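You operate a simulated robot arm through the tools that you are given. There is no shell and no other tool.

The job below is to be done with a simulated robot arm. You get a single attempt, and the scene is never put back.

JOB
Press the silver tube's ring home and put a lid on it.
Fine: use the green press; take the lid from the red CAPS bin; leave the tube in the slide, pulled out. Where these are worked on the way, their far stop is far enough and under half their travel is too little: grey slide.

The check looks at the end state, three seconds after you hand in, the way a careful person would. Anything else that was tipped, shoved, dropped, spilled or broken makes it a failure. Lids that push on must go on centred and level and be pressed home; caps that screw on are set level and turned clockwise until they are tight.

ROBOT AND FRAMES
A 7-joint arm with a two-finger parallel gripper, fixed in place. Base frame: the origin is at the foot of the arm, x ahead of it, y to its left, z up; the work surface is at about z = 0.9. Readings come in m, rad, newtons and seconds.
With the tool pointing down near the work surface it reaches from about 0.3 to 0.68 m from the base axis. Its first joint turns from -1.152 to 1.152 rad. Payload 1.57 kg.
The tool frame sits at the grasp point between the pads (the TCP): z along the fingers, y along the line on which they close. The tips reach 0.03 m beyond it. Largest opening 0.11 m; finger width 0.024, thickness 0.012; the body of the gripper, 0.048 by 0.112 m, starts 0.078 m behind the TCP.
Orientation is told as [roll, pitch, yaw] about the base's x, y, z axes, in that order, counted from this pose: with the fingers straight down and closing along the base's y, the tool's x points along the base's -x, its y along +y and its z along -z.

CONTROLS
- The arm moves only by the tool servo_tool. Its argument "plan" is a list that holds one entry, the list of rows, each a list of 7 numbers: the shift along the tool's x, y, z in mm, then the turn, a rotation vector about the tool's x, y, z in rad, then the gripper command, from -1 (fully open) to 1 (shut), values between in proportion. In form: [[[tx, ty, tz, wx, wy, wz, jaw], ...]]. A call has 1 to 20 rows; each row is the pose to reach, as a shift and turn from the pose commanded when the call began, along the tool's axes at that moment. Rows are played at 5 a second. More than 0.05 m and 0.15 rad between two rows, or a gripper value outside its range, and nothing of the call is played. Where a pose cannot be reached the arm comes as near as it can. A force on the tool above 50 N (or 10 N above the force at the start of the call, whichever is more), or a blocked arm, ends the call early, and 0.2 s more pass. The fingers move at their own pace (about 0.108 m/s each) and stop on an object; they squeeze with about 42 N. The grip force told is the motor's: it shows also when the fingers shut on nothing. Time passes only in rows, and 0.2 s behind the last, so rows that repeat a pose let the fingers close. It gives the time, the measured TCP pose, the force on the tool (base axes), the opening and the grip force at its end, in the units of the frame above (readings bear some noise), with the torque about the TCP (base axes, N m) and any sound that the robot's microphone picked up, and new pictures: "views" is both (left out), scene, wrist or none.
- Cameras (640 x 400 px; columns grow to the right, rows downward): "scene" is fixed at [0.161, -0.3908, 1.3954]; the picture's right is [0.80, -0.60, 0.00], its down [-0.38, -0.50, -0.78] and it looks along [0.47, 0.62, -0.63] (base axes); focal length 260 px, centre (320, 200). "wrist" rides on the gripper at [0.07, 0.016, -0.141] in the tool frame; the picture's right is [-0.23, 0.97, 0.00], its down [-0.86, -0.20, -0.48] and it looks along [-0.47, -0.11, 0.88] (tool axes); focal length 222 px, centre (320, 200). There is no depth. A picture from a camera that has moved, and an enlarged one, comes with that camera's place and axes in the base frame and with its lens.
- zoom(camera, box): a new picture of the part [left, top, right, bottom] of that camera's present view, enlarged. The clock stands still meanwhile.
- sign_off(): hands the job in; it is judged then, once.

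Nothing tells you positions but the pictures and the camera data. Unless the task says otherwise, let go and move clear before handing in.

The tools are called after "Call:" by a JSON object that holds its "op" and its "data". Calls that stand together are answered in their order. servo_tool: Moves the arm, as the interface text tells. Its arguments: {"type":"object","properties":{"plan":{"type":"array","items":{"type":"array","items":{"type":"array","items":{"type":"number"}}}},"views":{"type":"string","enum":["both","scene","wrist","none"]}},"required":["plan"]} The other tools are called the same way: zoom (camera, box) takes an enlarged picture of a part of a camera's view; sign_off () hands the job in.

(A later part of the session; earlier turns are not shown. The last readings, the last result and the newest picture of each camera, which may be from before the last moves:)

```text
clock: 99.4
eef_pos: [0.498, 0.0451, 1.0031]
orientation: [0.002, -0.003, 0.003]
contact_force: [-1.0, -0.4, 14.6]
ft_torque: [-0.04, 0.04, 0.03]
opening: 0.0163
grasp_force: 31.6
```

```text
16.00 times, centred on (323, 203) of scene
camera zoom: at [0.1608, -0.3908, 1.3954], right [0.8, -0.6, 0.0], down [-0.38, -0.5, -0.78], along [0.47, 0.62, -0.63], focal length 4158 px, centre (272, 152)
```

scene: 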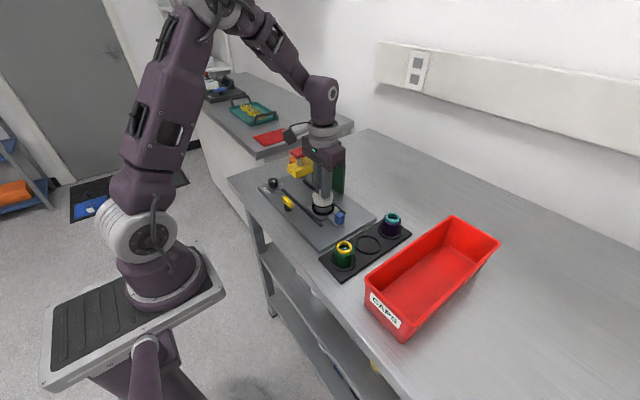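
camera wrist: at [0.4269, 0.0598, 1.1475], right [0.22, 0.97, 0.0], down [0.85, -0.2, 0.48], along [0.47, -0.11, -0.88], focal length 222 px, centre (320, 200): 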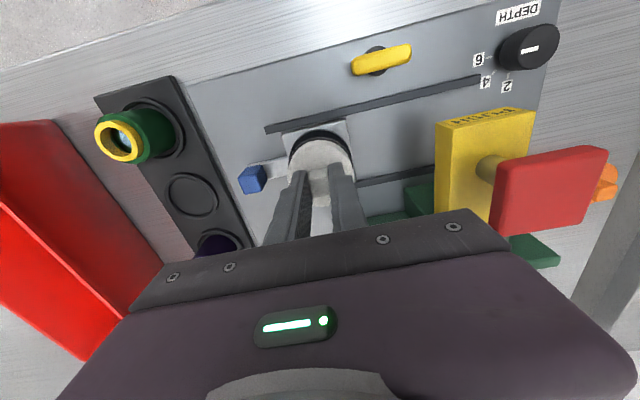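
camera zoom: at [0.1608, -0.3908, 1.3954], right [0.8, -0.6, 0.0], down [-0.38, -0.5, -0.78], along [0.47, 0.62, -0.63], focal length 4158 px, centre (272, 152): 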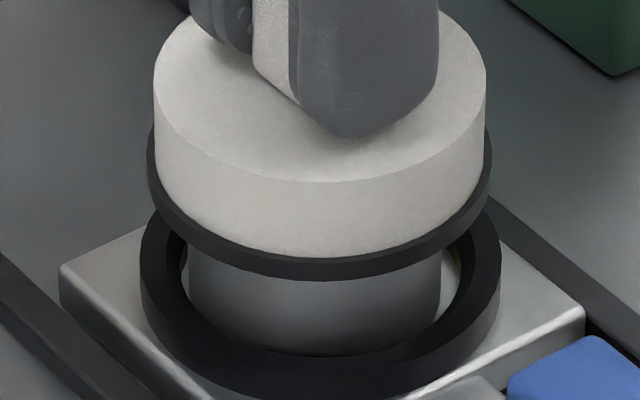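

Contact at the same height. A small residual offset of about 0.8 mm remains; I'll lift slightly, trim it and press again.

Call:
{"op": "servo_tool", "data": {"plan": [[[0, 0, -2, 0, 0, 0, 1], [0.6, 0.5, -2, 0, 0.002, 0, 1], [0.6, 0.5, -2, 0, 0.002, 0, 1], [0.6, 0.5, -2, 0, 0.002, 0, 1]]], "views": "both"}}

Call:
{"op": "zoom", "data": {"camera": "scene", "box": [310, 192, 336, 214]}}

Call:
{"op": "zoom", "data": {"camera": "wrist", "box": [280, 115, 360, 175]}}

```text
clock: 100.4
eef_pos: [0.4981, 0.0448, 1.0044]
orientation: [0.003, -0.001, 0.002]
contact_force: [0.0, -0.4, -0.6]
ft_torque: [0.0, -0.01, -0.01]
opening: 0.0164
grasp_force: 31.8
camera wrist: at [0.4271, 0.0604, 1.1463], right [0.22, 0.97, 0.0], down [0.86, -0.2, 0.48], along [0.47, -0.11, -0.88], focal length 222 px, centre (320, 200)
```

scene: 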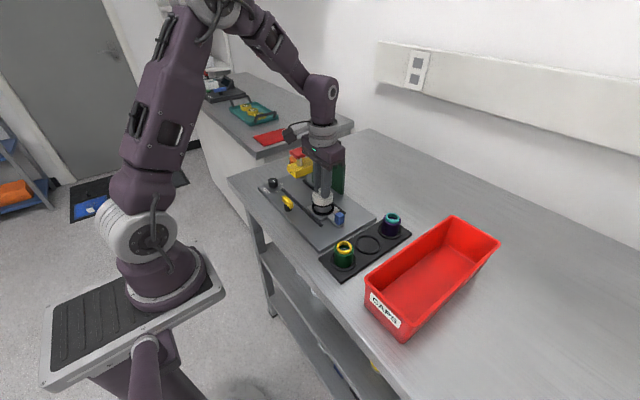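
wrist: 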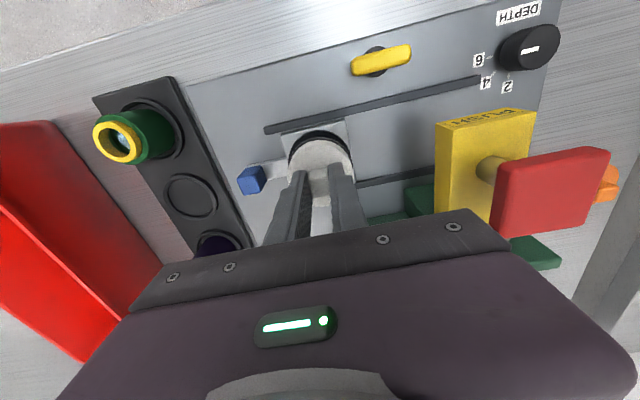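

```text
16.00 times, centred on (323, 203) of scene
camera zoom: at [0.161, -0.3908, 1.3954], right [0.8, -0.6, 0.0], down [-0.38, -0.5, -0.78], along [0.47, 0.62, -0.63], focal length 4158 px, centre (272, 152)
```

zoom: 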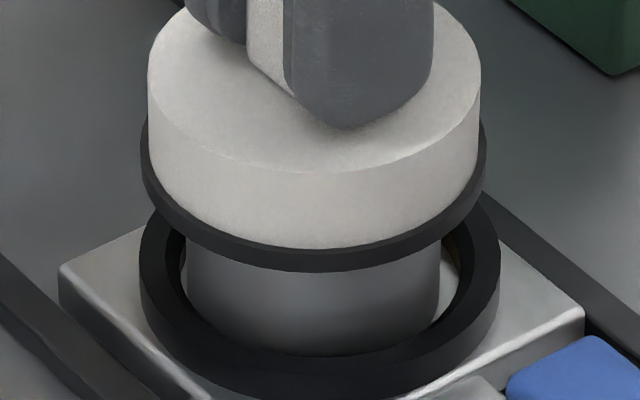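

```text
6.67 times, centred on (320, 145) of wrist
camera zoom: at [0.4271, 0.0604, 1.1463], right [0.22, 0.97, 0.0], down [0.86, -0.2, 0.48], along [0.47, -0.11, -0.88], focal length 1481 px, centre (320, 567)
```

zoom: 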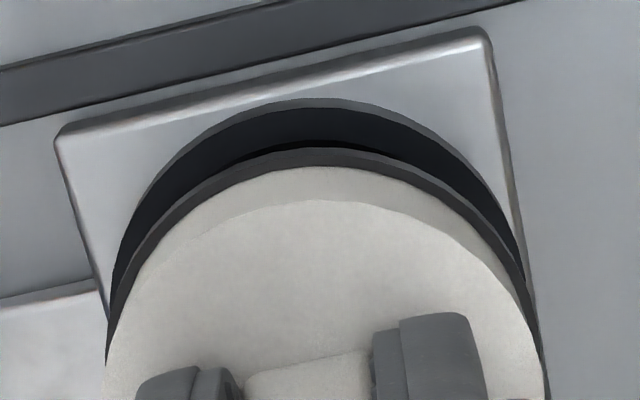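

Both axes now line up within a few tenths of a millimetre. Pressing down.

Call:
{"op": "servo_tool", "data": {"plan": [[[0, 0, 1, 0, 0, 0, 1], [0, 0, 2, 0, 0, 0, 1], [0, 0, 2.8, 0, 0, 0, 1], [0, 0, 3.5, 0, 0, 0, 1], [0, 0, 3.5, 0, 0, 0, 1]]], "views": "scene"}}

Call:
{"op": "zoom", "data": {"camera": "scene", "box": [310, 192, 336, 214]}}

```text
clock: 101.6
eef_pos: [0.4956, 0.0468, 1.0013]
orientation: [0.001, -0.003, 0.004]
contact_force: [1.4, -1.0, 29.2]
ft_torque: [-0.05, -0.09, 0.01]
opening: 0.0165
grasp_force: 31.7
```

scene: 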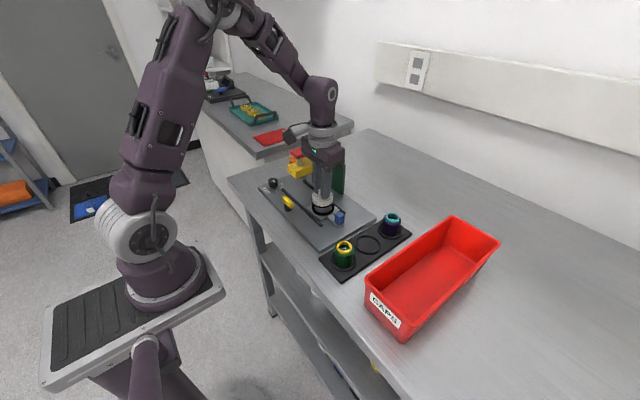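

```text
16.00 times, centred on (323, 203) of scene
camera zoom: at [0.1606, -0.3909, 1.3954], right [0.8, -0.6, 0.0], down [-0.38, -0.5, -0.78], along [0.47, 0.62, -0.63], focal length 4158 px, centre (272, 152)
```

zoom: 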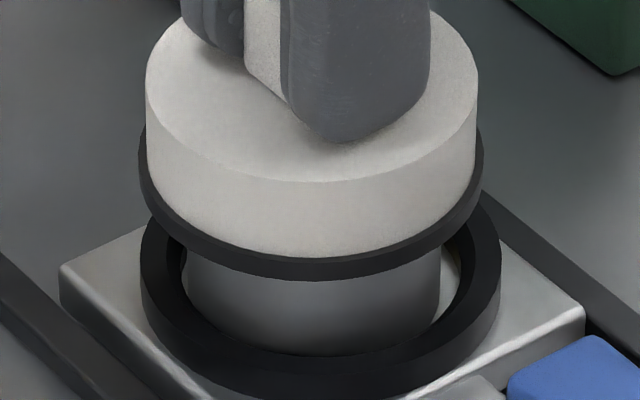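

Call:
{"op": "servo_tool", "data": {"plan": [[[-0.2, -0.2, 0.4, 0, 0, 0, 1], [-0.2, -0.2, 0.8, 0, 0, 0, 1], [-0.2, -0.2, 0.8, 0, 0, 0, 1]]], "views": "none"}}

```text
clock: 102.4
eef_pos: [0.4967, 0.0456, 1.0005]
orientation: [0.002, 0.001, 0.002]
contact_force: [-1.5, 0.5, 33.8]
ft_torque: [-0.02, -0.02, -0.04]
opening: 0.0165
grasp_force: 31.9
```

Call:
{"op": "servo_tool", "data": {"plan": [[[0, 0, 0.5, 0, 0, 0, 1], [0, 0, 1.0, 0, 0, 0, 1], [0, 0, 1.0, 0, 0, 0, 1]]], "views": "scene"}}

Call:
{"op": "zoom", "data": {"camera": "scene", "box": [310, 192, 336, 214]}}

```text
clock: 103.2
eef_pos: [0.4976, 0.0457, 1.0003]
orientation: [0.001, -0.001, 0.003]
contact_force: [-3.6, 3.4, 45.6]
ft_torque: [0.12, 0.08, 0.05]
opening: 0.0163
grasp_force: 31.4
```

scene: 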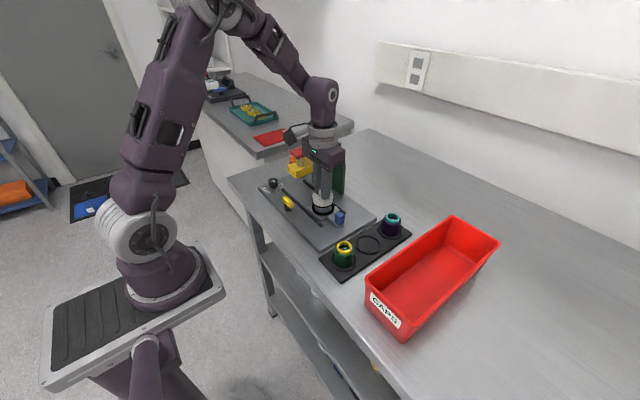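

```text
16.00 times, centred on (323, 203) of scene
camera zoom: at [0.1602, -0.3908, 1.3955], right [0.8, -0.6, 0.0], down [-0.38, -0.5, -0.78], along [0.47, 0.62, -0.63], focal length 4158 px, centre (272, 152)
```

zoom: 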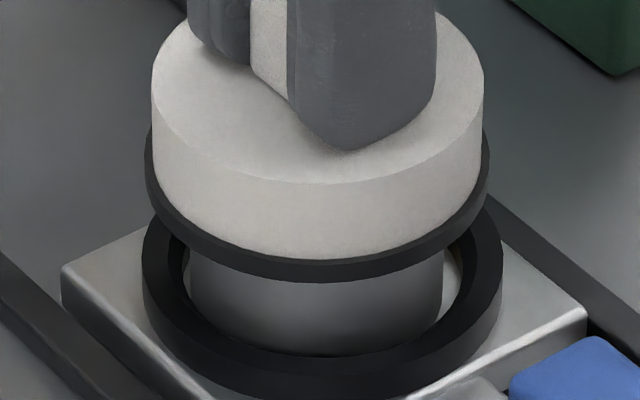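

The fingers now slip slightly on the knob while the lid stays on its stop. I'll press once more to the limit while it's centred.

Call:
{"op": "servo_tool", "data": {"plan": [[[0, 0, 0.5, 0, 0, 0, 1], [0, 0, 1.0, 0, 0, 0, 1], [0, 0, 1.5, 0, 0, 0, 1], [0, 0, 2.0, 0, 0, 0, 1], [0, 0, 2.0, 0, 0, 0, 1]]], "views": "none"}}

```text
clock: 104.0
eef_pos: [0.4988, 0.0467, 0.9997]
orientation: [0.001, -0.004, 0.004]
contact_force: [-3.9, -0.4, 15.4]
ft_torque: [-0.06, 0.16, 0.0]
opening: 0.0163
grasp_force: 32.2
stopped in row 4: the force on the tool passed its limit at 58 N (the readings are from after the stop); the commanded pose is now the measured one
```

58 N was reached without further travel. I'll repeat the small lift check now that it was pressed while centred.

Call:
{"op": "servo_tool", "data": {"plan": [[[0, 0, -1, 0, 0, 0, 1], [0, 0, -2, 0, 0, 0, 1], [0, 0, -3, 0, 0, 0, 1], [0, 0, -4, 0, 0, 0, 1], [0, 0, -4, 0, 0, 0, 1]]], "views": "scene"}}

Call:
{"op": "zoom", "data": {"camera": "scene", "box": [310, 192, 336, 214]}}

```text
clock: 105.2
eef_pos: [0.4996, 0.045, 1.0033]
orientation: [0.001, -0.001, 0.001]
contact_force: [0.0, 0.4, 0.1]
ft_torque: [0.01, -0.01, 0.01]
opening: 0.0162
grasp_force: 31.8
```

scene: 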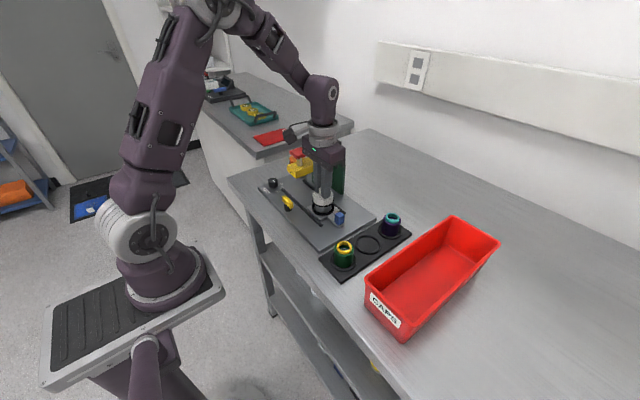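

```text
16.00 times, centred on (323, 203) of scene
camera zoom: at [0.161, -0.3908, 1.3954], right [0.8, -0.6, 0.0], down [-0.38, -0.5, -0.78], along [0.47, 0.62, -0.63], focal length 4158 px, centre (272, 152)
```

zoom: 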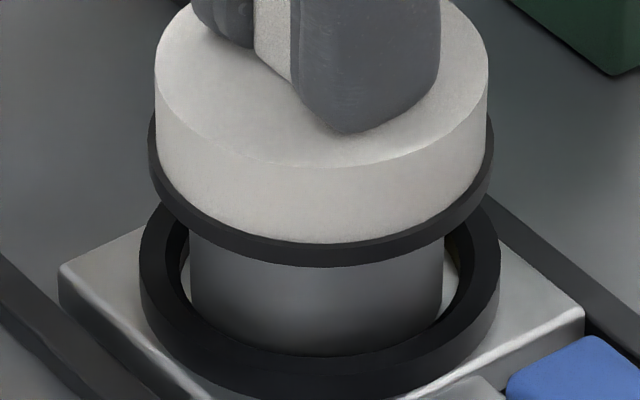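

The lid still lifts freely, so it isn't held by a snap at this depth. To rule out a thread properly, I'll set it down with a light load and turn it clockwise through a larger angle, watching torque and height.

Call:
{"op": "servo_tool", "data": {"plan": [[[0.4, 0.3, 1, 0, 0, 0, 1], [0.4, 0.3, 2, 0, 0, 0, 1], [0.4, 0.3, 3, 0, 0, 0, 1], [0.4, 0.3, 3, 0, 0, 0, 1]]], "views": "scene"}}

Call:
{"op": "zoom", "data": {"camera": "scene", "box": [310, 192, 336, 214]}}

```text
clock: 106.2
eef_pos: [0.4982, 0.0468, 1.0003]
orientation: [0.004, -0.001, 0.002]
contact_force: [0.6, 0.0, -0.2]
ft_torque: [-0.02, -0.01, 0.0]
opening: 0.0162
grasp_force: 31.5
```

scene: 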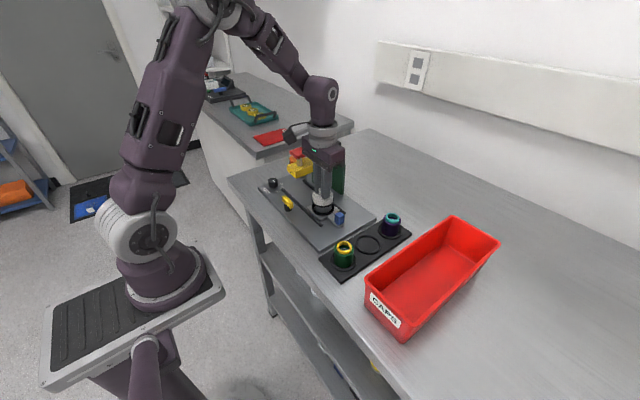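

```text
16.00 times, centred on (323, 203) of scene
camera zoom: at [0.161, -0.3908, 1.3954], right [0.8, -0.6, 0.0], down [-0.38, -0.5, -0.78], along [0.47, 0.62, -0.63], focal length 4158 px, centre (272, 152)
```

zoom: 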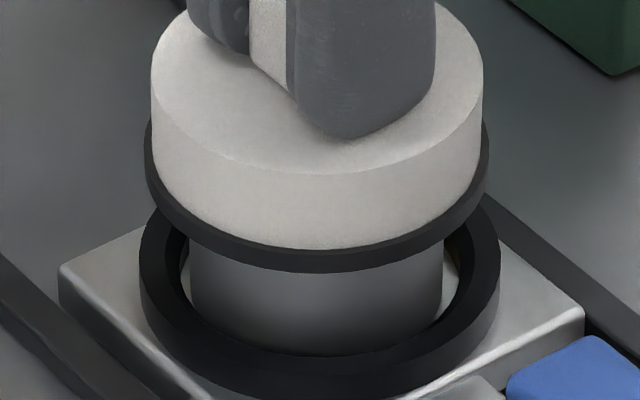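

Call:
{"op": "servo_tool", "data": {"plan": [[[0, 0, 1, 0, 0, 0, 1], [0, 0, 2, 0, 0, 0, 1], [0, 0, 2.5, 0, 0, 0, 1], [0, 0, 2.5, 0, 0, 0, 1]]], "views": "scene"}}

Call:
{"op": "zoom", "data": {"camera": "scene", "box": [310, 192, 336, 214]}}

```text
clock: 107.3
eef_pos: [0.4983, 0.0462, 1.0015]
orientation: [0.002, -0.006, 0.004]
contact_force: [-4.1, -0.6, 14.9]
ft_torque: [-0.03, 0.25, -0.06]
opening: 0.016
grasp_force: 31.5
stopped in row 4: the force on the tool passed its limit at 51 N (the readings are from after the stop); the commanded pose is now the measured one
```

scene: 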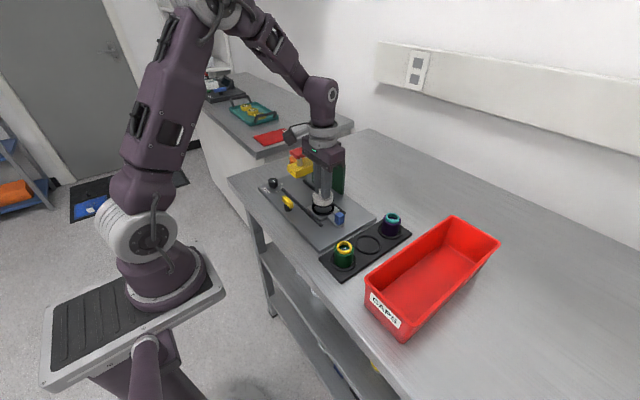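

```text
16.00 times, centred on (323, 203) of scene
camera zoom: at [0.1607, -0.3909, 1.3954], right [0.8, -0.6, 0.0], down [-0.38, -0.5, -0.78], along [0.47, 0.62, -0.63], focal length 4158 px, centre (272, 152)
```

zoom: 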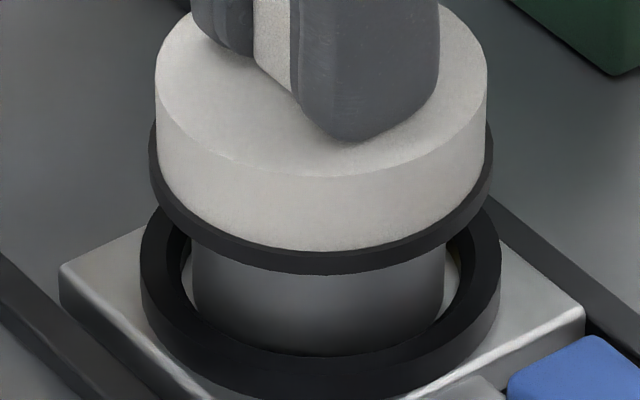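

Call:
{"op": "zoom", "data": {"camera": "wrist", "box": [280, 115, 360, 175]}}

Call:
{"op": "zoom", "data": {"camera": "wrist", "box": [250, 100, 400, 240]}}

```text
6.67 times, centred on (320, 145) of wrist
camera zoom: at [0.4275, 0.061, 1.1419], right [0.22, 0.97, 0.0], down [0.85, -0.2, 0.48], along [0.47, -0.11, -0.87], focal length 1481 px, centre (320, 567)
```

zoom: 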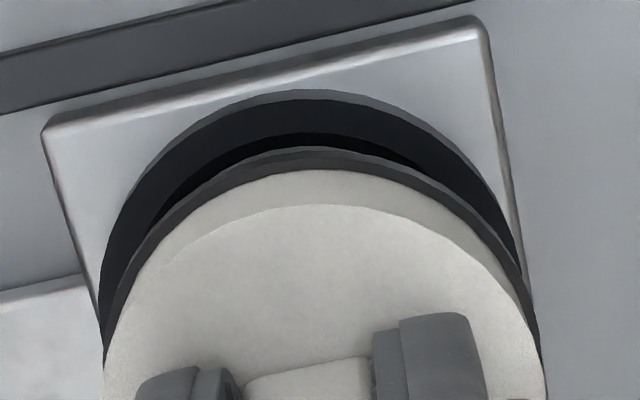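

```text
2.86 times, centred on (325, 170) of wrist
camera zoom: at [0.4275, 0.061, 1.1419], right [0.22, 0.97, 0.0], down [0.85, -0.2, 0.48], along [0.47, -0.11, -0.87], focal length 635 px, centre (306, 286)
```

zoom: 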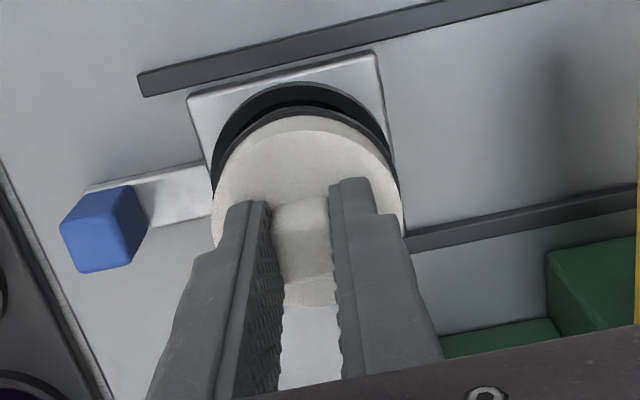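

The lid now rests about 2 mm higher than before at the same load, so its seating depends on exact centring. I'll lift it clear of the tube and measure both axes again with both cameras.

Call:
{"op": "servo_tool", "data": {"plan": [[[0, 0, -4, 0, 0.004, 0, 1], [0, 0, -12, 0, 0.004, 0, 1], [0, 0, -22, 0, 0.004, 0, 1], [0, 0, -32, 0, 0.004, 0, 1], [0, 0, -36, 0, 0.004, 0, 1], [0, 0, -36, 0, 0.004, 0, 1]]], "views": "both"}}

Call:
{"op": "zoom", "data": {"camera": "scene", "box": [308, 180, 340, 212]}}

Call:
{"op": "zoom", "data": {"camera": "wrist", "box": [280, 105, 360, 165]}}

```text
clock: 108.7
eef_pos: [0.4987, 0.0479, 1.036]
orientation: [0.002, -0.005, 0.004]
contact_force: [-0.5, 1.0, 0.2]
ft_torque: [-0.01, 0.0, 0.0]
opening: 0.0162
grasp_force: 31.3
camera wrist: at [0.4278, 0.0619, 1.1785], right [0.22, 0.97, 0.0], down [0.85, -0.2, 0.48], along [0.47, -0.11, -0.88], focal length 222 px, centre (320, 200)
```

scene: 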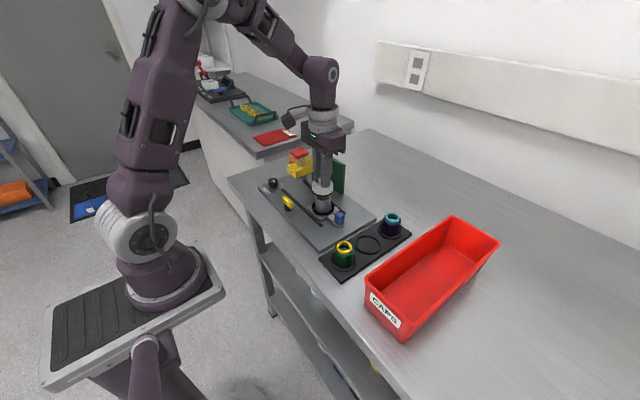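
wrist: 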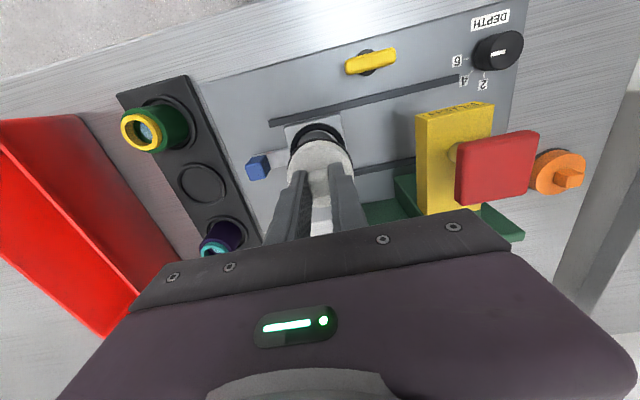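

```text
12.50 times, centred on (324, 196) of scene
camera zoom: at [0.161, -0.3908, 1.3954], right [0.8, -0.6, 0.0], down [-0.38, -0.5, -0.78], along [0.47, 0.62, -0.63], focal length 3248 px, centre (270, 250)
```

zoom: 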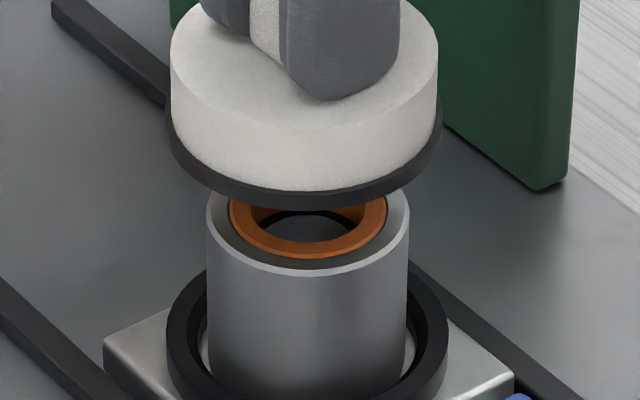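

```text
6.67 times, centred on (320, 135) of wrist
camera zoom: at [0.4278, 0.0619, 1.1785], right [0.22, 0.97, 0.0], down [0.85, -0.2, 0.48], along [0.47, -0.11, -0.88], focal length 1481 px, centre (320, 633)
```

zoom: 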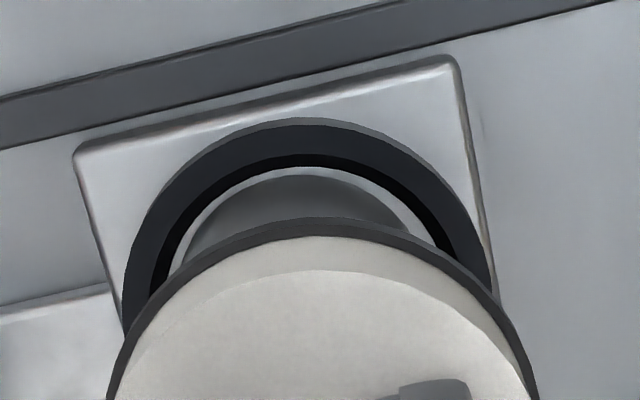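

Call:
{"op": "zoom", "data": {"camera": "wrist", "box": [284, 110, 356, 164]}}

Call:
{"op": "zoom", "data": {"camera": "wrist", "box": [275, 115, 365, 195]}}

```text
7.41 times, centred on (320, 137) of wrist
camera zoom: at [0.4278, 0.0619, 1.1785], right [0.22, 0.97, 0.0], down [0.85, -0.2, 0.48], along [0.47, -0.11, -0.88], focal length 1645 px, centre (320, 667)
```

zoom: 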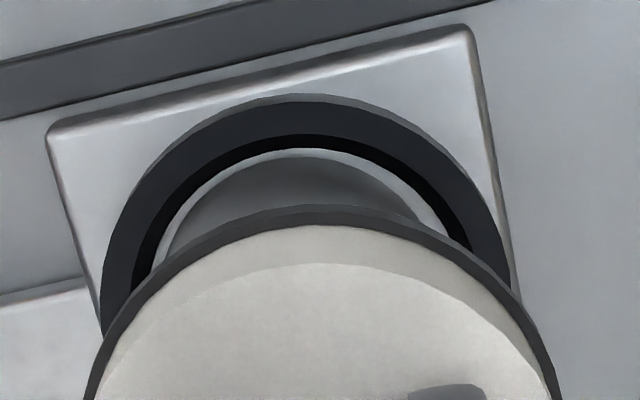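

```text
5.00 times, centred on (320, 155) of wrist
camera zoom: at [0.4278, 0.0619, 1.1785], right [0.22, 0.97, 0.0], down [0.85, -0.2, 0.48], along [0.47, -0.11, -0.88], focal length 1111 px, centre (320, 425)
```

zoom: 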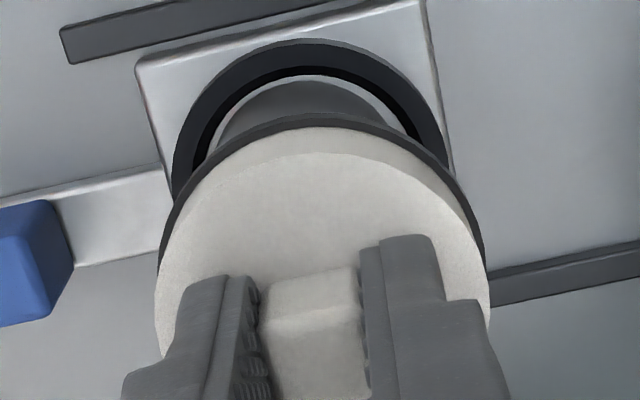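

Now I have a clear fix: the lid is about 0.8 mm too far in +x and 2.8 mm too far in +y relative to the tube. I'll correct that up here and verify in both views.

Call:
{"op": "servo_tool", "data": {"plan": [[[0.4, -1.4, 0, 0, 0.003, 0.002, 1], [0.8, -2.8, 0, 0, 0.003, 0.002, 1], [0.8, -2.8, 4, 0, 0.003, 0.002, 1], [0.8, -2.8, 8, 0, 0.003, 0.002, 1], [0.8, -2.8, 8, 0, 0.003, 0.002, 1]]], "views": "both"}}

Call:
{"op": "zoom", "data": {"camera": "scene", "box": [308, 180, 340, 212]}}

Call:
{"op": "zoom", "data": {"camera": "wrist", "box": [284, 110, 356, 164]}}

```text
clock: 109.9
eef_pos: [0.4985, 0.0448, 1.028]
orientation: [0.001, 0.0, 0.002]
contact_force: [0.5, 0.3, -0.1]
ft_torque: [0.02, -0.03, 0.0]
opening: 0.0163
grasp_force: 31.8
camera wrist: at [0.4281, 0.0588, 1.1697], right [0.23, 0.97, 0.0], down [0.86, -0.2, 0.48], along [0.47, -0.11, -0.88], focal length 222 px, centre (320, 200)
```

scene: 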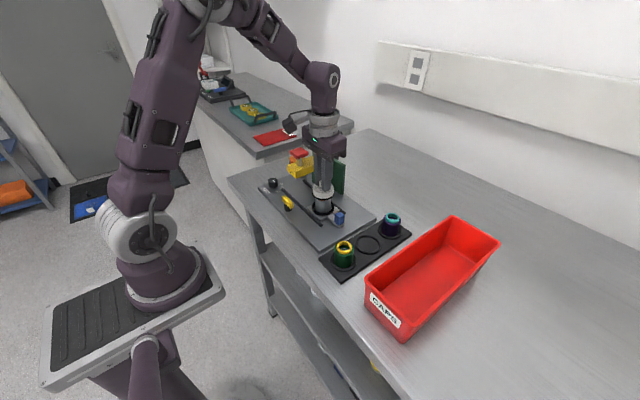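
wrist: 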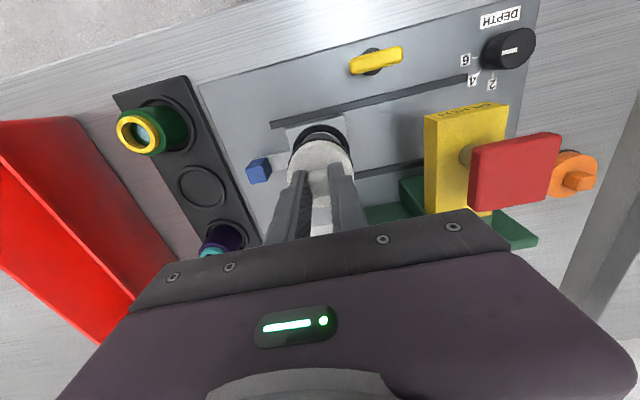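

```text
12.50 times, centred on (324, 196) of scene
camera zoom: at [0.161, -0.3908, 1.3954], right [0.8, -0.6, 0.0], down [-0.38, -0.5, -0.78], along [0.47, 0.62, -0.63], focal length 3248 px, centre (270, 250)
```

zoom: 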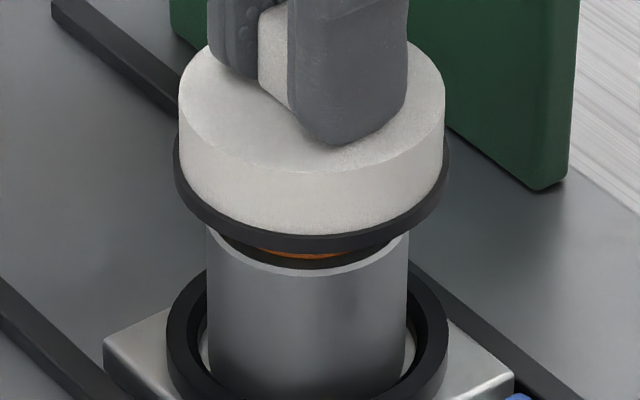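

```text
7.41 times, centred on (320, 137) of wrist
camera zoom: at [0.4281, 0.0588, 1.1697], right [0.23, 0.97, 0.0], down [0.86, -0.2, 0.48], along [0.47, -0.11, -0.88], focal length 1645 px, centre (320, 667)
```

zoom: 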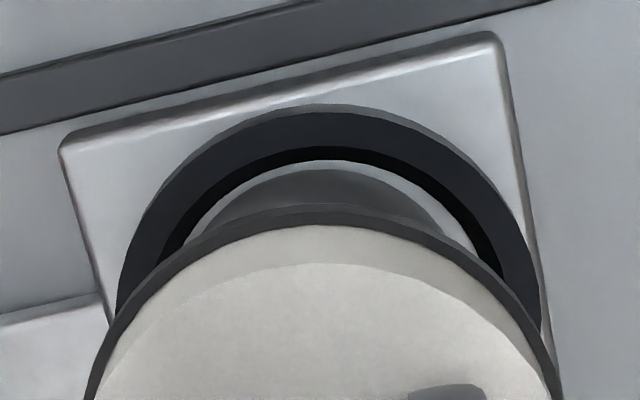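

Residual is now about (-0.5, +0.7) mm. I'll trim that, lower to about 3 mm above the stop and check again.

Call:
{"op": "servo_tool", "data": {"plan": [[[0.5, 0.7, 0, 0, 0, 0, 1], [0.5, 0.7, 6, 0, 0, 0, 1], [0.5, 0.7, 12, 0, 0, 0, 1], [0.5, 0.7, 18, 0, 0, 0, 1], [0.5, 0.7, 23, 0, 0, 0, 1], [0.5, 0.7, 23, 0, 0, 0, 1]]], "views": "both"}}

Call:
{"op": "zoom", "data": {"camera": "scene", "box": [308, 184, 340, 216]}}

Call:
{"op": "zoom", "data": {"camera": "wrist", "box": [284, 115, 356, 169]}}

```text
clock: 111.3
eef_pos: [0.4985, 0.0449, 1.0041]
orientation: [0.002, 0.0, 0.002]
contact_force: [-0.6, -0.3, 0.0]
ft_torque: [0.03, -0.01, -0.01]
opening: 0.016
grasp_force: 31.5
camera wrist: at [0.4275, 0.0595, 1.1466], right [0.23, 0.97, 0.0], down [0.86, -0.2, 0.48], along [0.47, -0.11, -0.88], focal length 222 px, centre (320, 200)
```

scene: 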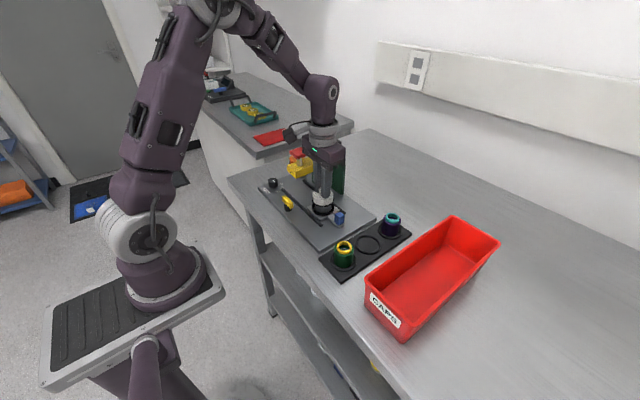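
wrist: 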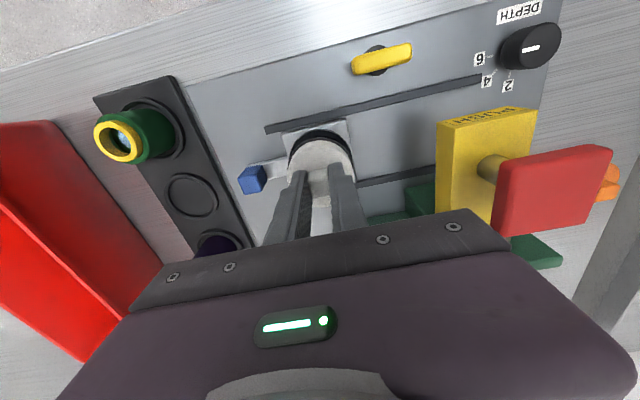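

```text
12.50 times, centred on (324, 200) of scene
camera zoom: at [0.161, -0.3908, 1.3954], right [0.8, -0.6, 0.0], down [-0.38, -0.5, -0.78], along [0.47, 0.62, -0.63], focal length 3248 px, centre (270, 200)
```

zoom: 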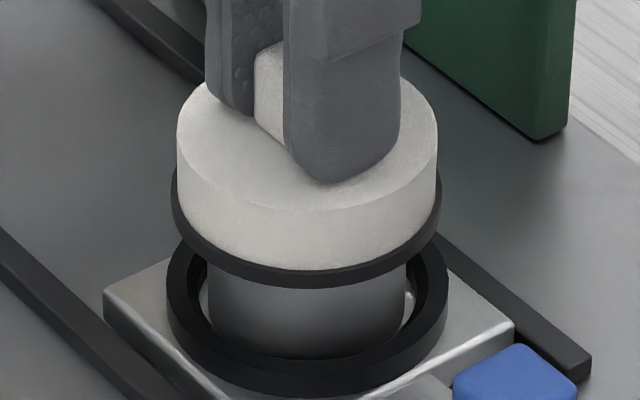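

```text
7.41 times, centred on (320, 142) of wrist
camera zoom: at [0.4275, 0.0595, 1.1466], right [0.23, 0.97, 0.0], down [0.86, -0.2, 0.48], along [0.47, -0.11, -0.88], focal length 1645 px, centre (320, 630)
```

zoom: 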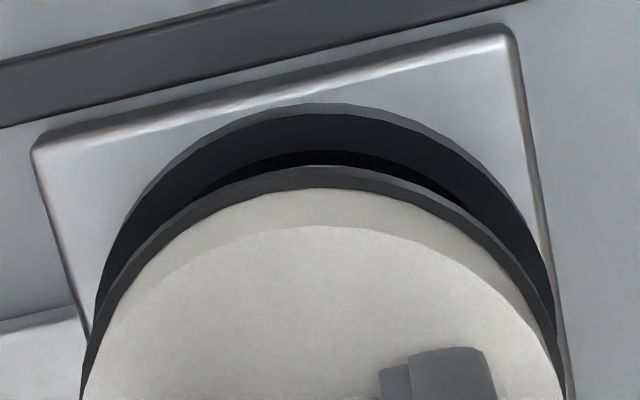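

Aligned within about 0.3 mm both ways. Lowering and pressing now, in small increments.

Call:
{"op": "servo_tool", "data": {"plan": [[[0, 0, 1, 0, 0, 0, 1], [0, 0, 2, 0, 0, 0, 1], [0, 0, 3, 0, 0, 0, 1], [0, 0, 3.5, 0, 0, 0, 1], [0, 0, 3.5, 0, 0, 0, 1]]], "views": "none"}}

```text
clock: 112.5
eef_pos: [0.4967, 0.0459, 1.0015]
orientation: [0.001, -0.002, 0.002]
contact_force: [-0.6, 1.1, 6.9]
ft_torque: [-0.03, -0.02, -0.02]
opening: 0.0159
grasp_force: 32.0
```

Call:
{"op": "servo_tool", "data": {"plan": [[[0, 0, 0.8, 0, 0, 0, 1], [0, 0, 1.6, 0, 0, 0, 1], [0, 0, 2.2, 0, 0, 0, 1], [0, 0, 2.2, 0, 0, 0, 1]]], "views": "scene"}}

Call:
{"op": "zoom", "data": {"camera": "scene", "box": [308, 184, 340, 216]}}

```text
clock: 113.6
eef_pos: [0.4983, 0.0445, 1.0011]
orientation: [0.002, -0.004, 0.002]
contact_force: [-3.8, 0.2, 14.9]
ft_torque: [-0.04, 0.1, -0.03]
opening: 0.0161
grasp_force: 31.5
stopped in row 4: the force on the tool passed its limit at 51 N (the readings are from after the stop); the commanded pose is now the measured one
```

scene: 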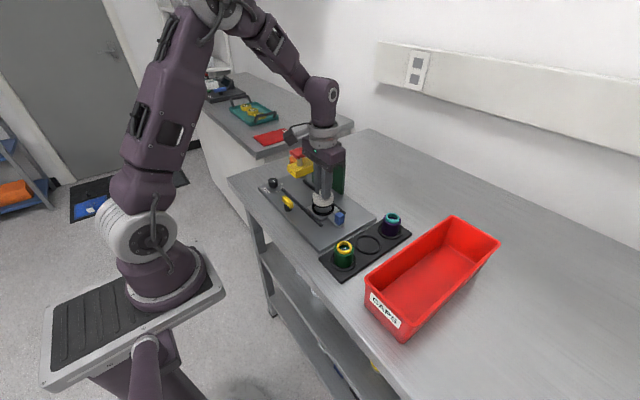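

```text
12.50 times, centred on (324, 200) of scene
camera zoom: at [0.1607, -0.3908, 1.3954], right [0.8, -0.6, 0.0], down [-0.38, -0.5, -0.78], along [0.47, 0.62, -0.63], focal length 3248 px, centre (270, 200)
```

zoom: 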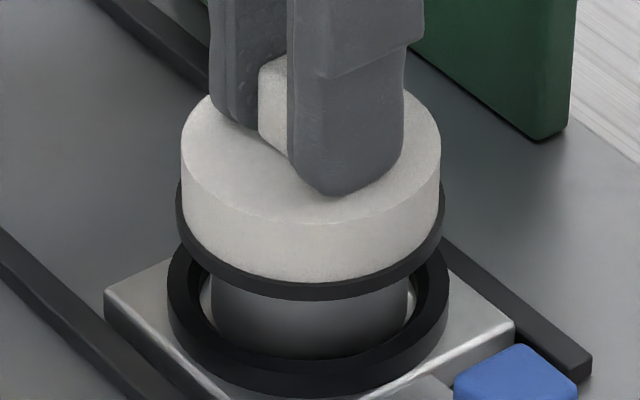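

Firm at 51 N once more. I'll ease to a light load and turn the lid clockwise through about 1.4 rad to settle whether there's a thread.

Call:
{"op": "servo_tool", "data": {"plan": [[[0, 0, -0.7, 0, 0, 0, 1], [0, 0, -0.7, 0, 0, 0.14, 1], [0, 0, -0.7, 0, 0, 0.28, 1], [0, 0, -0.7, 0, 0, 0.42, 1], [0, 0, -0.7, 0, 0, 0.56, 1], [0, 0, -0.7, 0, 0, 0.7, 1], [0, 0, -0.7, 0, 0, 0.84, 1], [0, 0, -0.7, 0, 0, 0.98, 1], [0, 0, -0.7, 0, 0, 1.12, 1], [0, 0, -0.7, 0, 0, 1.26, 1], [0, 0, -0.7, 0, 0, 1.4, 1]]], "views": "both"}}

Call:
{"op": "zoom", "data": {"camera": "scene", "box": [308, 184, 340, 216]}}

```text
clock: 116.0
eef_pos: [0.4975, 0.0448, 1.0008]
orientation: [0.004, 0.002, -1.403]
contact_force: [1.7, -0.4, 8.6]
ft_torque: [-0.04, -0.06, 0.04]
opening: 0.016
grasp_force: 31.5
camera wrist: at [0.5014, 0.1144, 1.1429], right [1.0, -0.06, 0.0], down [-0.05, -0.88, 0.48], along [-0.03, -0.48, -0.88], focal length 222 px, centre (320, 200)
```

scene: 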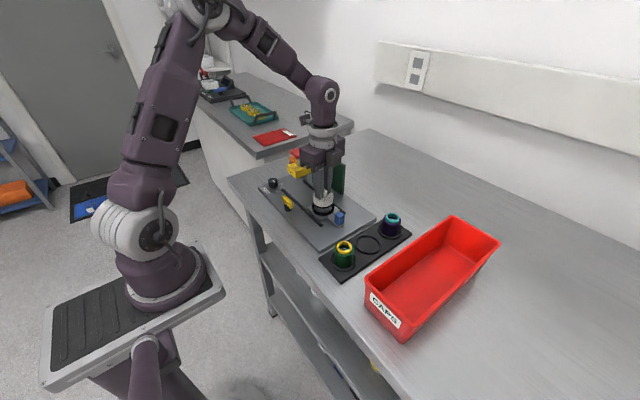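
wrist: 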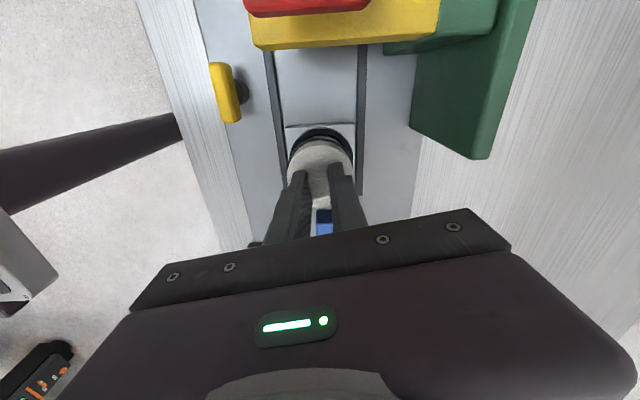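

```text
12.50 times, centred on (324, 200) of scene
camera zoom: at [0.1609, -0.3908, 1.3954], right [0.8, -0.6, 0.0], down [-0.38, -0.5, -0.78], along [0.47, 0.62, -0.63], focal length 3248 px, centre (270, 200)
```

zoom: 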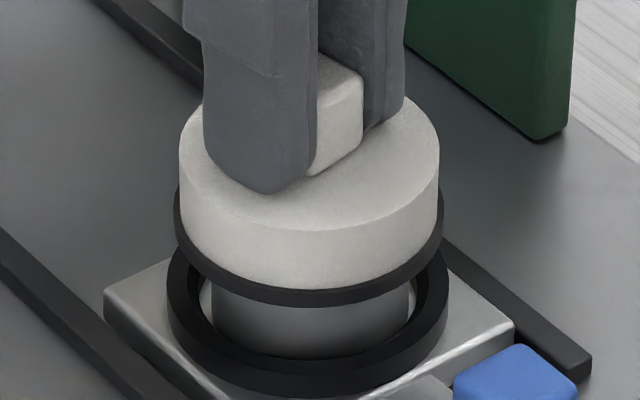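

The torque stayed at friction level through 1.4 rad, so there's no thread. Before trusting the seating, I want to see the lid's underside: I'll lift it off, turn back, and then tilt it towards the scene camera.

Call:
{"op": "servo_tool", "data": {"plan": [[[0, 0, -5, 0, 0, 0, 1], [0, 0, -15, 0, 0, 0, 1], [0, 0, -30, 0, 0, 0, 1], [0, 0, -45, 0, 0, -0.1, 1], [0, 0, -65, 0, 0, -0.24, 1], [0, 0, -90, 0, 0, -0.38, 1], [0, 0, -115, 0, 0, -0.52, 1], [0, 0, -140, 0, 0, -0.66, 1], [0, 0, -165, 0, 0, -0.8, 1], [0, 0, -185, 0, 0, -0.94, 1], [0, 0, -200, 0, 0, -1.08, 1], [0, 0, -200, 0, 0, -1.22, 1], [0, 0, -200, 0, 0, -1.36, 1], [0, 0, -200, 0, 0, -1.403, 1], [0, 0, -200, 0, 0, -1.403, 1]]], "views": "both"}}

Call:
{"op": "zoom", "data": {"camera": "scene", "box": [300, 170, 350, 220]}}

```text
clock: 119.2
eef_pos: [0.4972, 0.0442, 1.2002]
orientation: [0.002, -0.003, 0.006]
contact_force: [0.0, -0.3, -0.4]
ft_torque: [0.0, 0.0, -0.02]
opening: 0.016
grasp_force: 31.1
camera wrist: at [0.4264, 0.0584, 1.3423], right [0.22, 0.98, 0.0], down [0.85, -0.2, 0.48], along [0.47, -0.1, -0.88], focal length 222 px, centre (320, 200)
```

scene: 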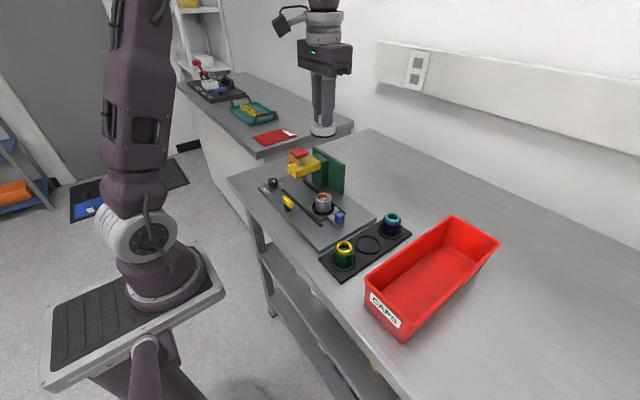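
wrist: 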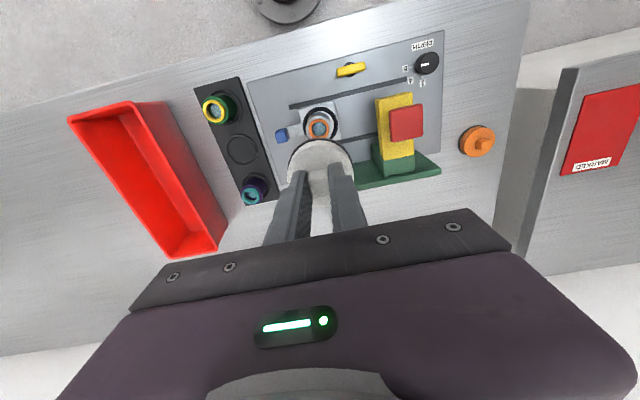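

```text
8.00 times, centred on (325, 195) of scene
camera zoom: at [0.161, -0.3908, 1.3954], right [0.8, -0.6, 0.0], down [-0.38, -0.5, -0.78], along [0.47, 0.62, -0.63], focal length 2079 px, centre (280, 240)
```

zoom: 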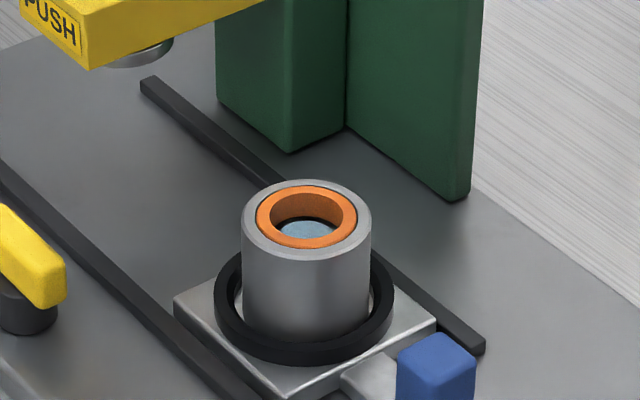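

I'll tilt the gripper so the lid's underside turns towards the scene camera, keeping it high and clear.

Call:
{"op": "servo_tool", "data": {"plan": [[[10, -15, -6, 0.1, 0, 0, 1], [20, -30, -12, 0.2, 0, 0, 1], [30, -45, -18, 0.32, 0, 0, 1], [40, -60, -24, 0.44, 0, 0, 1], [50, -75, -30, 0.56, 0, 0, 1], [60, -90, -36, 0.68, 0, 0, 1], [70, -100, -42, 0.8, 0, 0, 1], [75, -105, -48, 0.92, 0, 0, 1], [80, -110, -50, 1.04, 0, 0, 1], [80, -110, -50, 1.15, 0, 0, 1], [80, -110, -50, 1.2, 0, 0, 1], [80, -110, -50, 1.2, 0, 0, 1]]], "views": "both"}}

```text
clock: 121.8
eef_pos: [0.4189, -0.0661, 1.2511]
orientation: [-1.199, -0.003, 0.006]
contact_force: [0.7, 0.1, 0.7]
ft_torque: [0.05, 0.0, 0.02]
opening: 0.0161
grasp_force: 31.5
camera wrist: at [0.3477, 0.0702, 1.2867], right [0.23, 0.36, -0.91], down [0.85, 0.38, 0.36], along [0.47, -0.86, -0.22], focal length 222 px, centre (320, 200)
```

scene: 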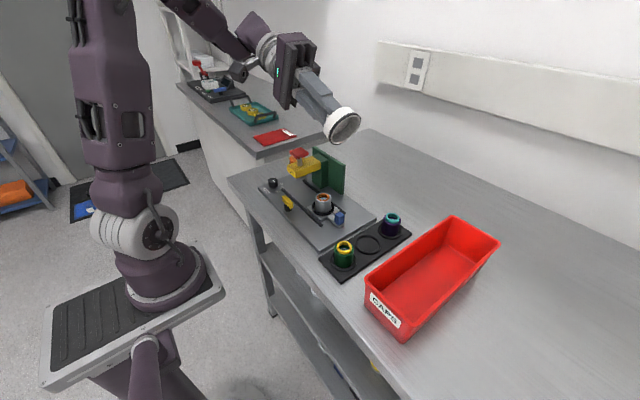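
wrist: 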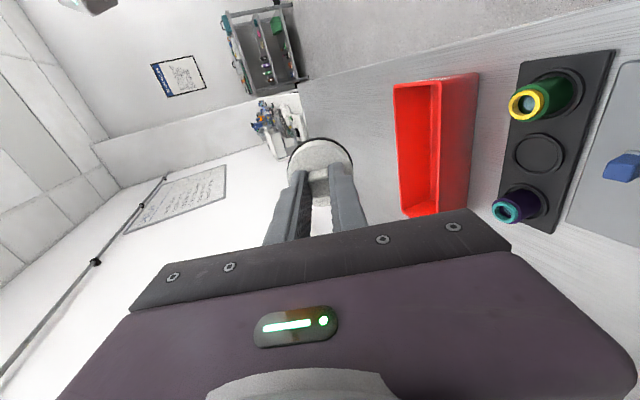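

Call:
{"op": "zoom", "data": {"camera": "scene", "box": [318, 98, 368, 148]}}

Call:
{"op": "zoom", "data": {"camera": "scene", "box": [308, 186, 340, 214]}}

Call:
{"op": "zoom", "data": {"camera": "wrist", "box": [100, 40, 320, 220]}}

```text
8.00 times, centred on (343, 123) of scene
camera zoom: at [0.161, -0.3908, 1.3954], right [0.8, -0.6, 0.0], down [-0.38, -0.5, -0.78], along [0.47, 0.62, -0.63], focal length 2079 px, centre (136, 816)
```

zoom: 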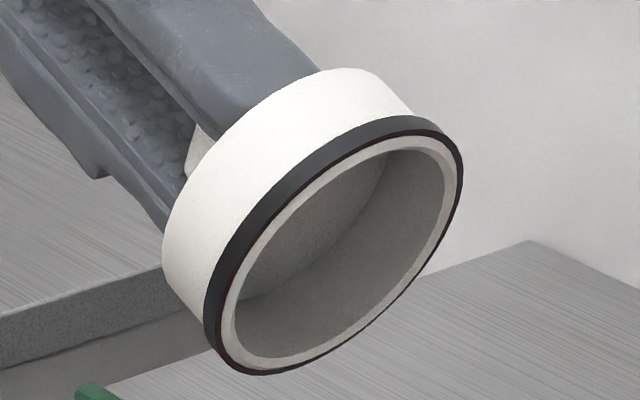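

```text
14.29 times, centred on (324, 200) of scene
camera zoom: at [0.161, -0.3908, 1.3954], right [0.8, -0.6, 0.0], down [-0.38, -0.5, -0.78], along [0.47, 0.62, -0.63], focal length 3712 px, centre (263, 200)
```

zoom: 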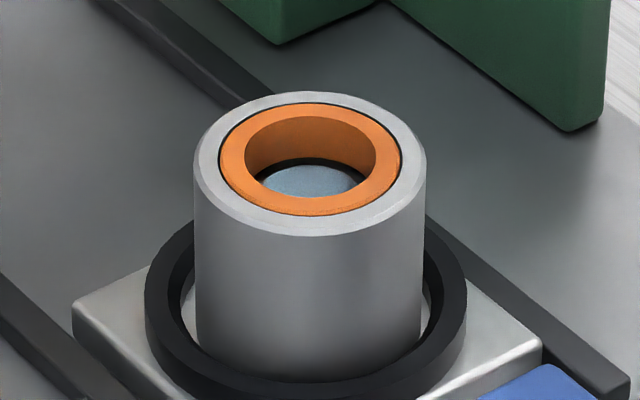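

```text
2.22 times, centred on (210, 130) of wrist
camera zoom: at [0.3477, 0.0702, 1.2867], right [0.23, 0.36, -0.91], down [0.85, 0.38, 0.36], along [0.47, -0.86, -0.22], focal length 494 px, centre (564, 356)
```

zoom: 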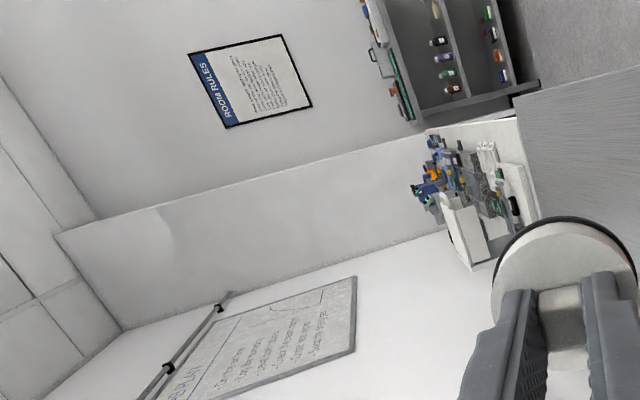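

The lid's underside is a plain, smooth cup with no thread and no plug. There's also a "ROOM RULES" poster and a whiteboard in view, so I'll read them.

Call:
{"op": "zoom", "data": {"camera": "wrist", "box": [145, 50, 210, 105]}}

Call:
{"op": "zoom", "data": {"camera": "wrist", "box": [115, 155, 235, 245]}}

Call:
{"op": "zoom", "data": {"camera": "wrist", "box": [215, 0, 310, 165]}}

```text
7.27 times, centred on (178, 78) of wrist
camera zoom: at [0.3477, 0.0702, 1.2867], right [0.23, 0.36, -0.91], down [0.85, 0.38, 0.36], along [0.47, -0.86, -0.22], focal length 1615 px, centre (1356, 1091)
```

zoom: 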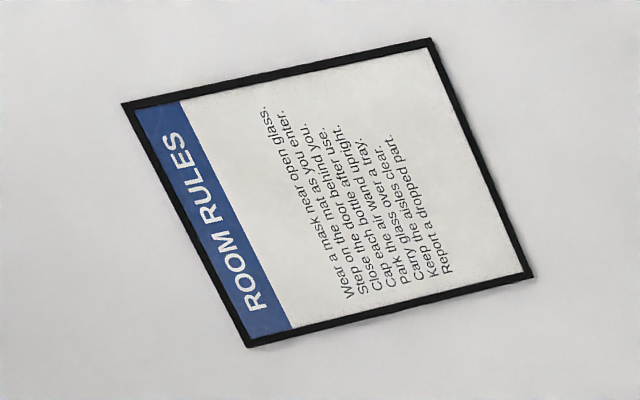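

```text
4.44 times, centred on (175, 200) of wrist
camera zoom: at [0.3477, 0.0702, 1.2867], right [0.23, 0.36, -0.91], down [0.85, 0.38, 0.36], along [0.47, -0.86, -0.22], focal length 987 px, centre (964, 200)
```

zoom: 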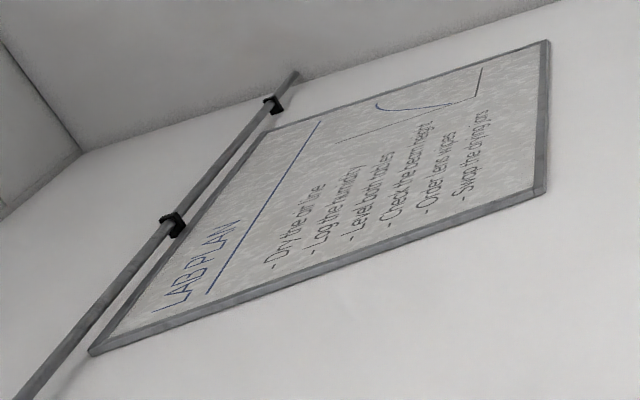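

```text
2.42 times, centred on (262, 82) of wrist
camera zoom: at [0.3477, 0.0702, 1.2867], right [0.23, 0.36, -0.91], down [0.85, 0.38, 0.36], along [0.47, -0.86, -0.22], focal length 538 px, centre (459, 485)
```

zoom: 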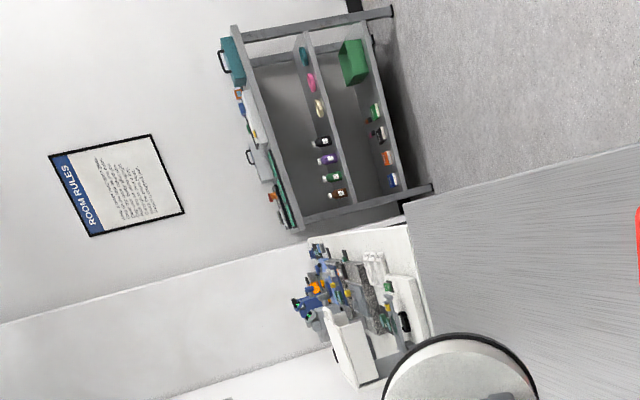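

Call:
{"op": "zoom", "data": {"camera": "scene", "box": [328, 102, 360, 130]}}

Call:
{"op": "zoom", "data": {"camera": "scene", "box": [325, 108, 365, 148]}}

```text
14.29 times, centred on (344, 116) of scene
camera zoom: at [0.161, -0.3908, 1.3954], right [0.8, -0.6, 0.0], down [-0.38, -0.5, -0.78], along [0.47, 0.62, -0.63], focal length 3712 px, centre (-23, 1400)
```

zoom: 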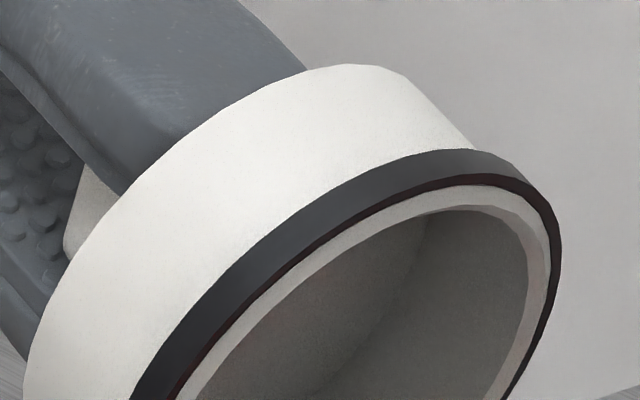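

```text
10.00 times, centred on (345, 128) of scene
camera zoom: at [0.161, -0.3908, 1.3954], right [0.8, -0.6, 0.0], down [-0.38, -0.5, -0.78], along [0.47, 0.62, -0.63], focal length 2598 px, centre (70, 920)
```

zoom: 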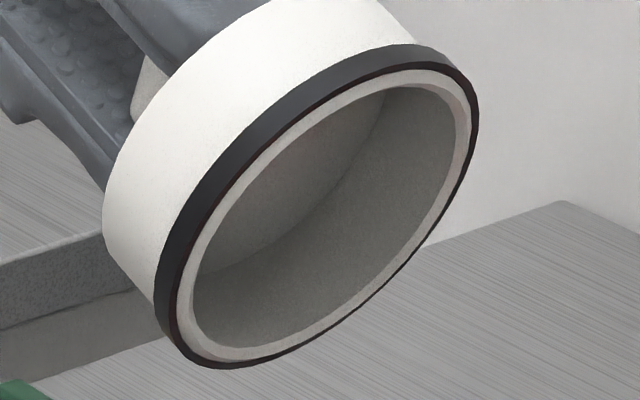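

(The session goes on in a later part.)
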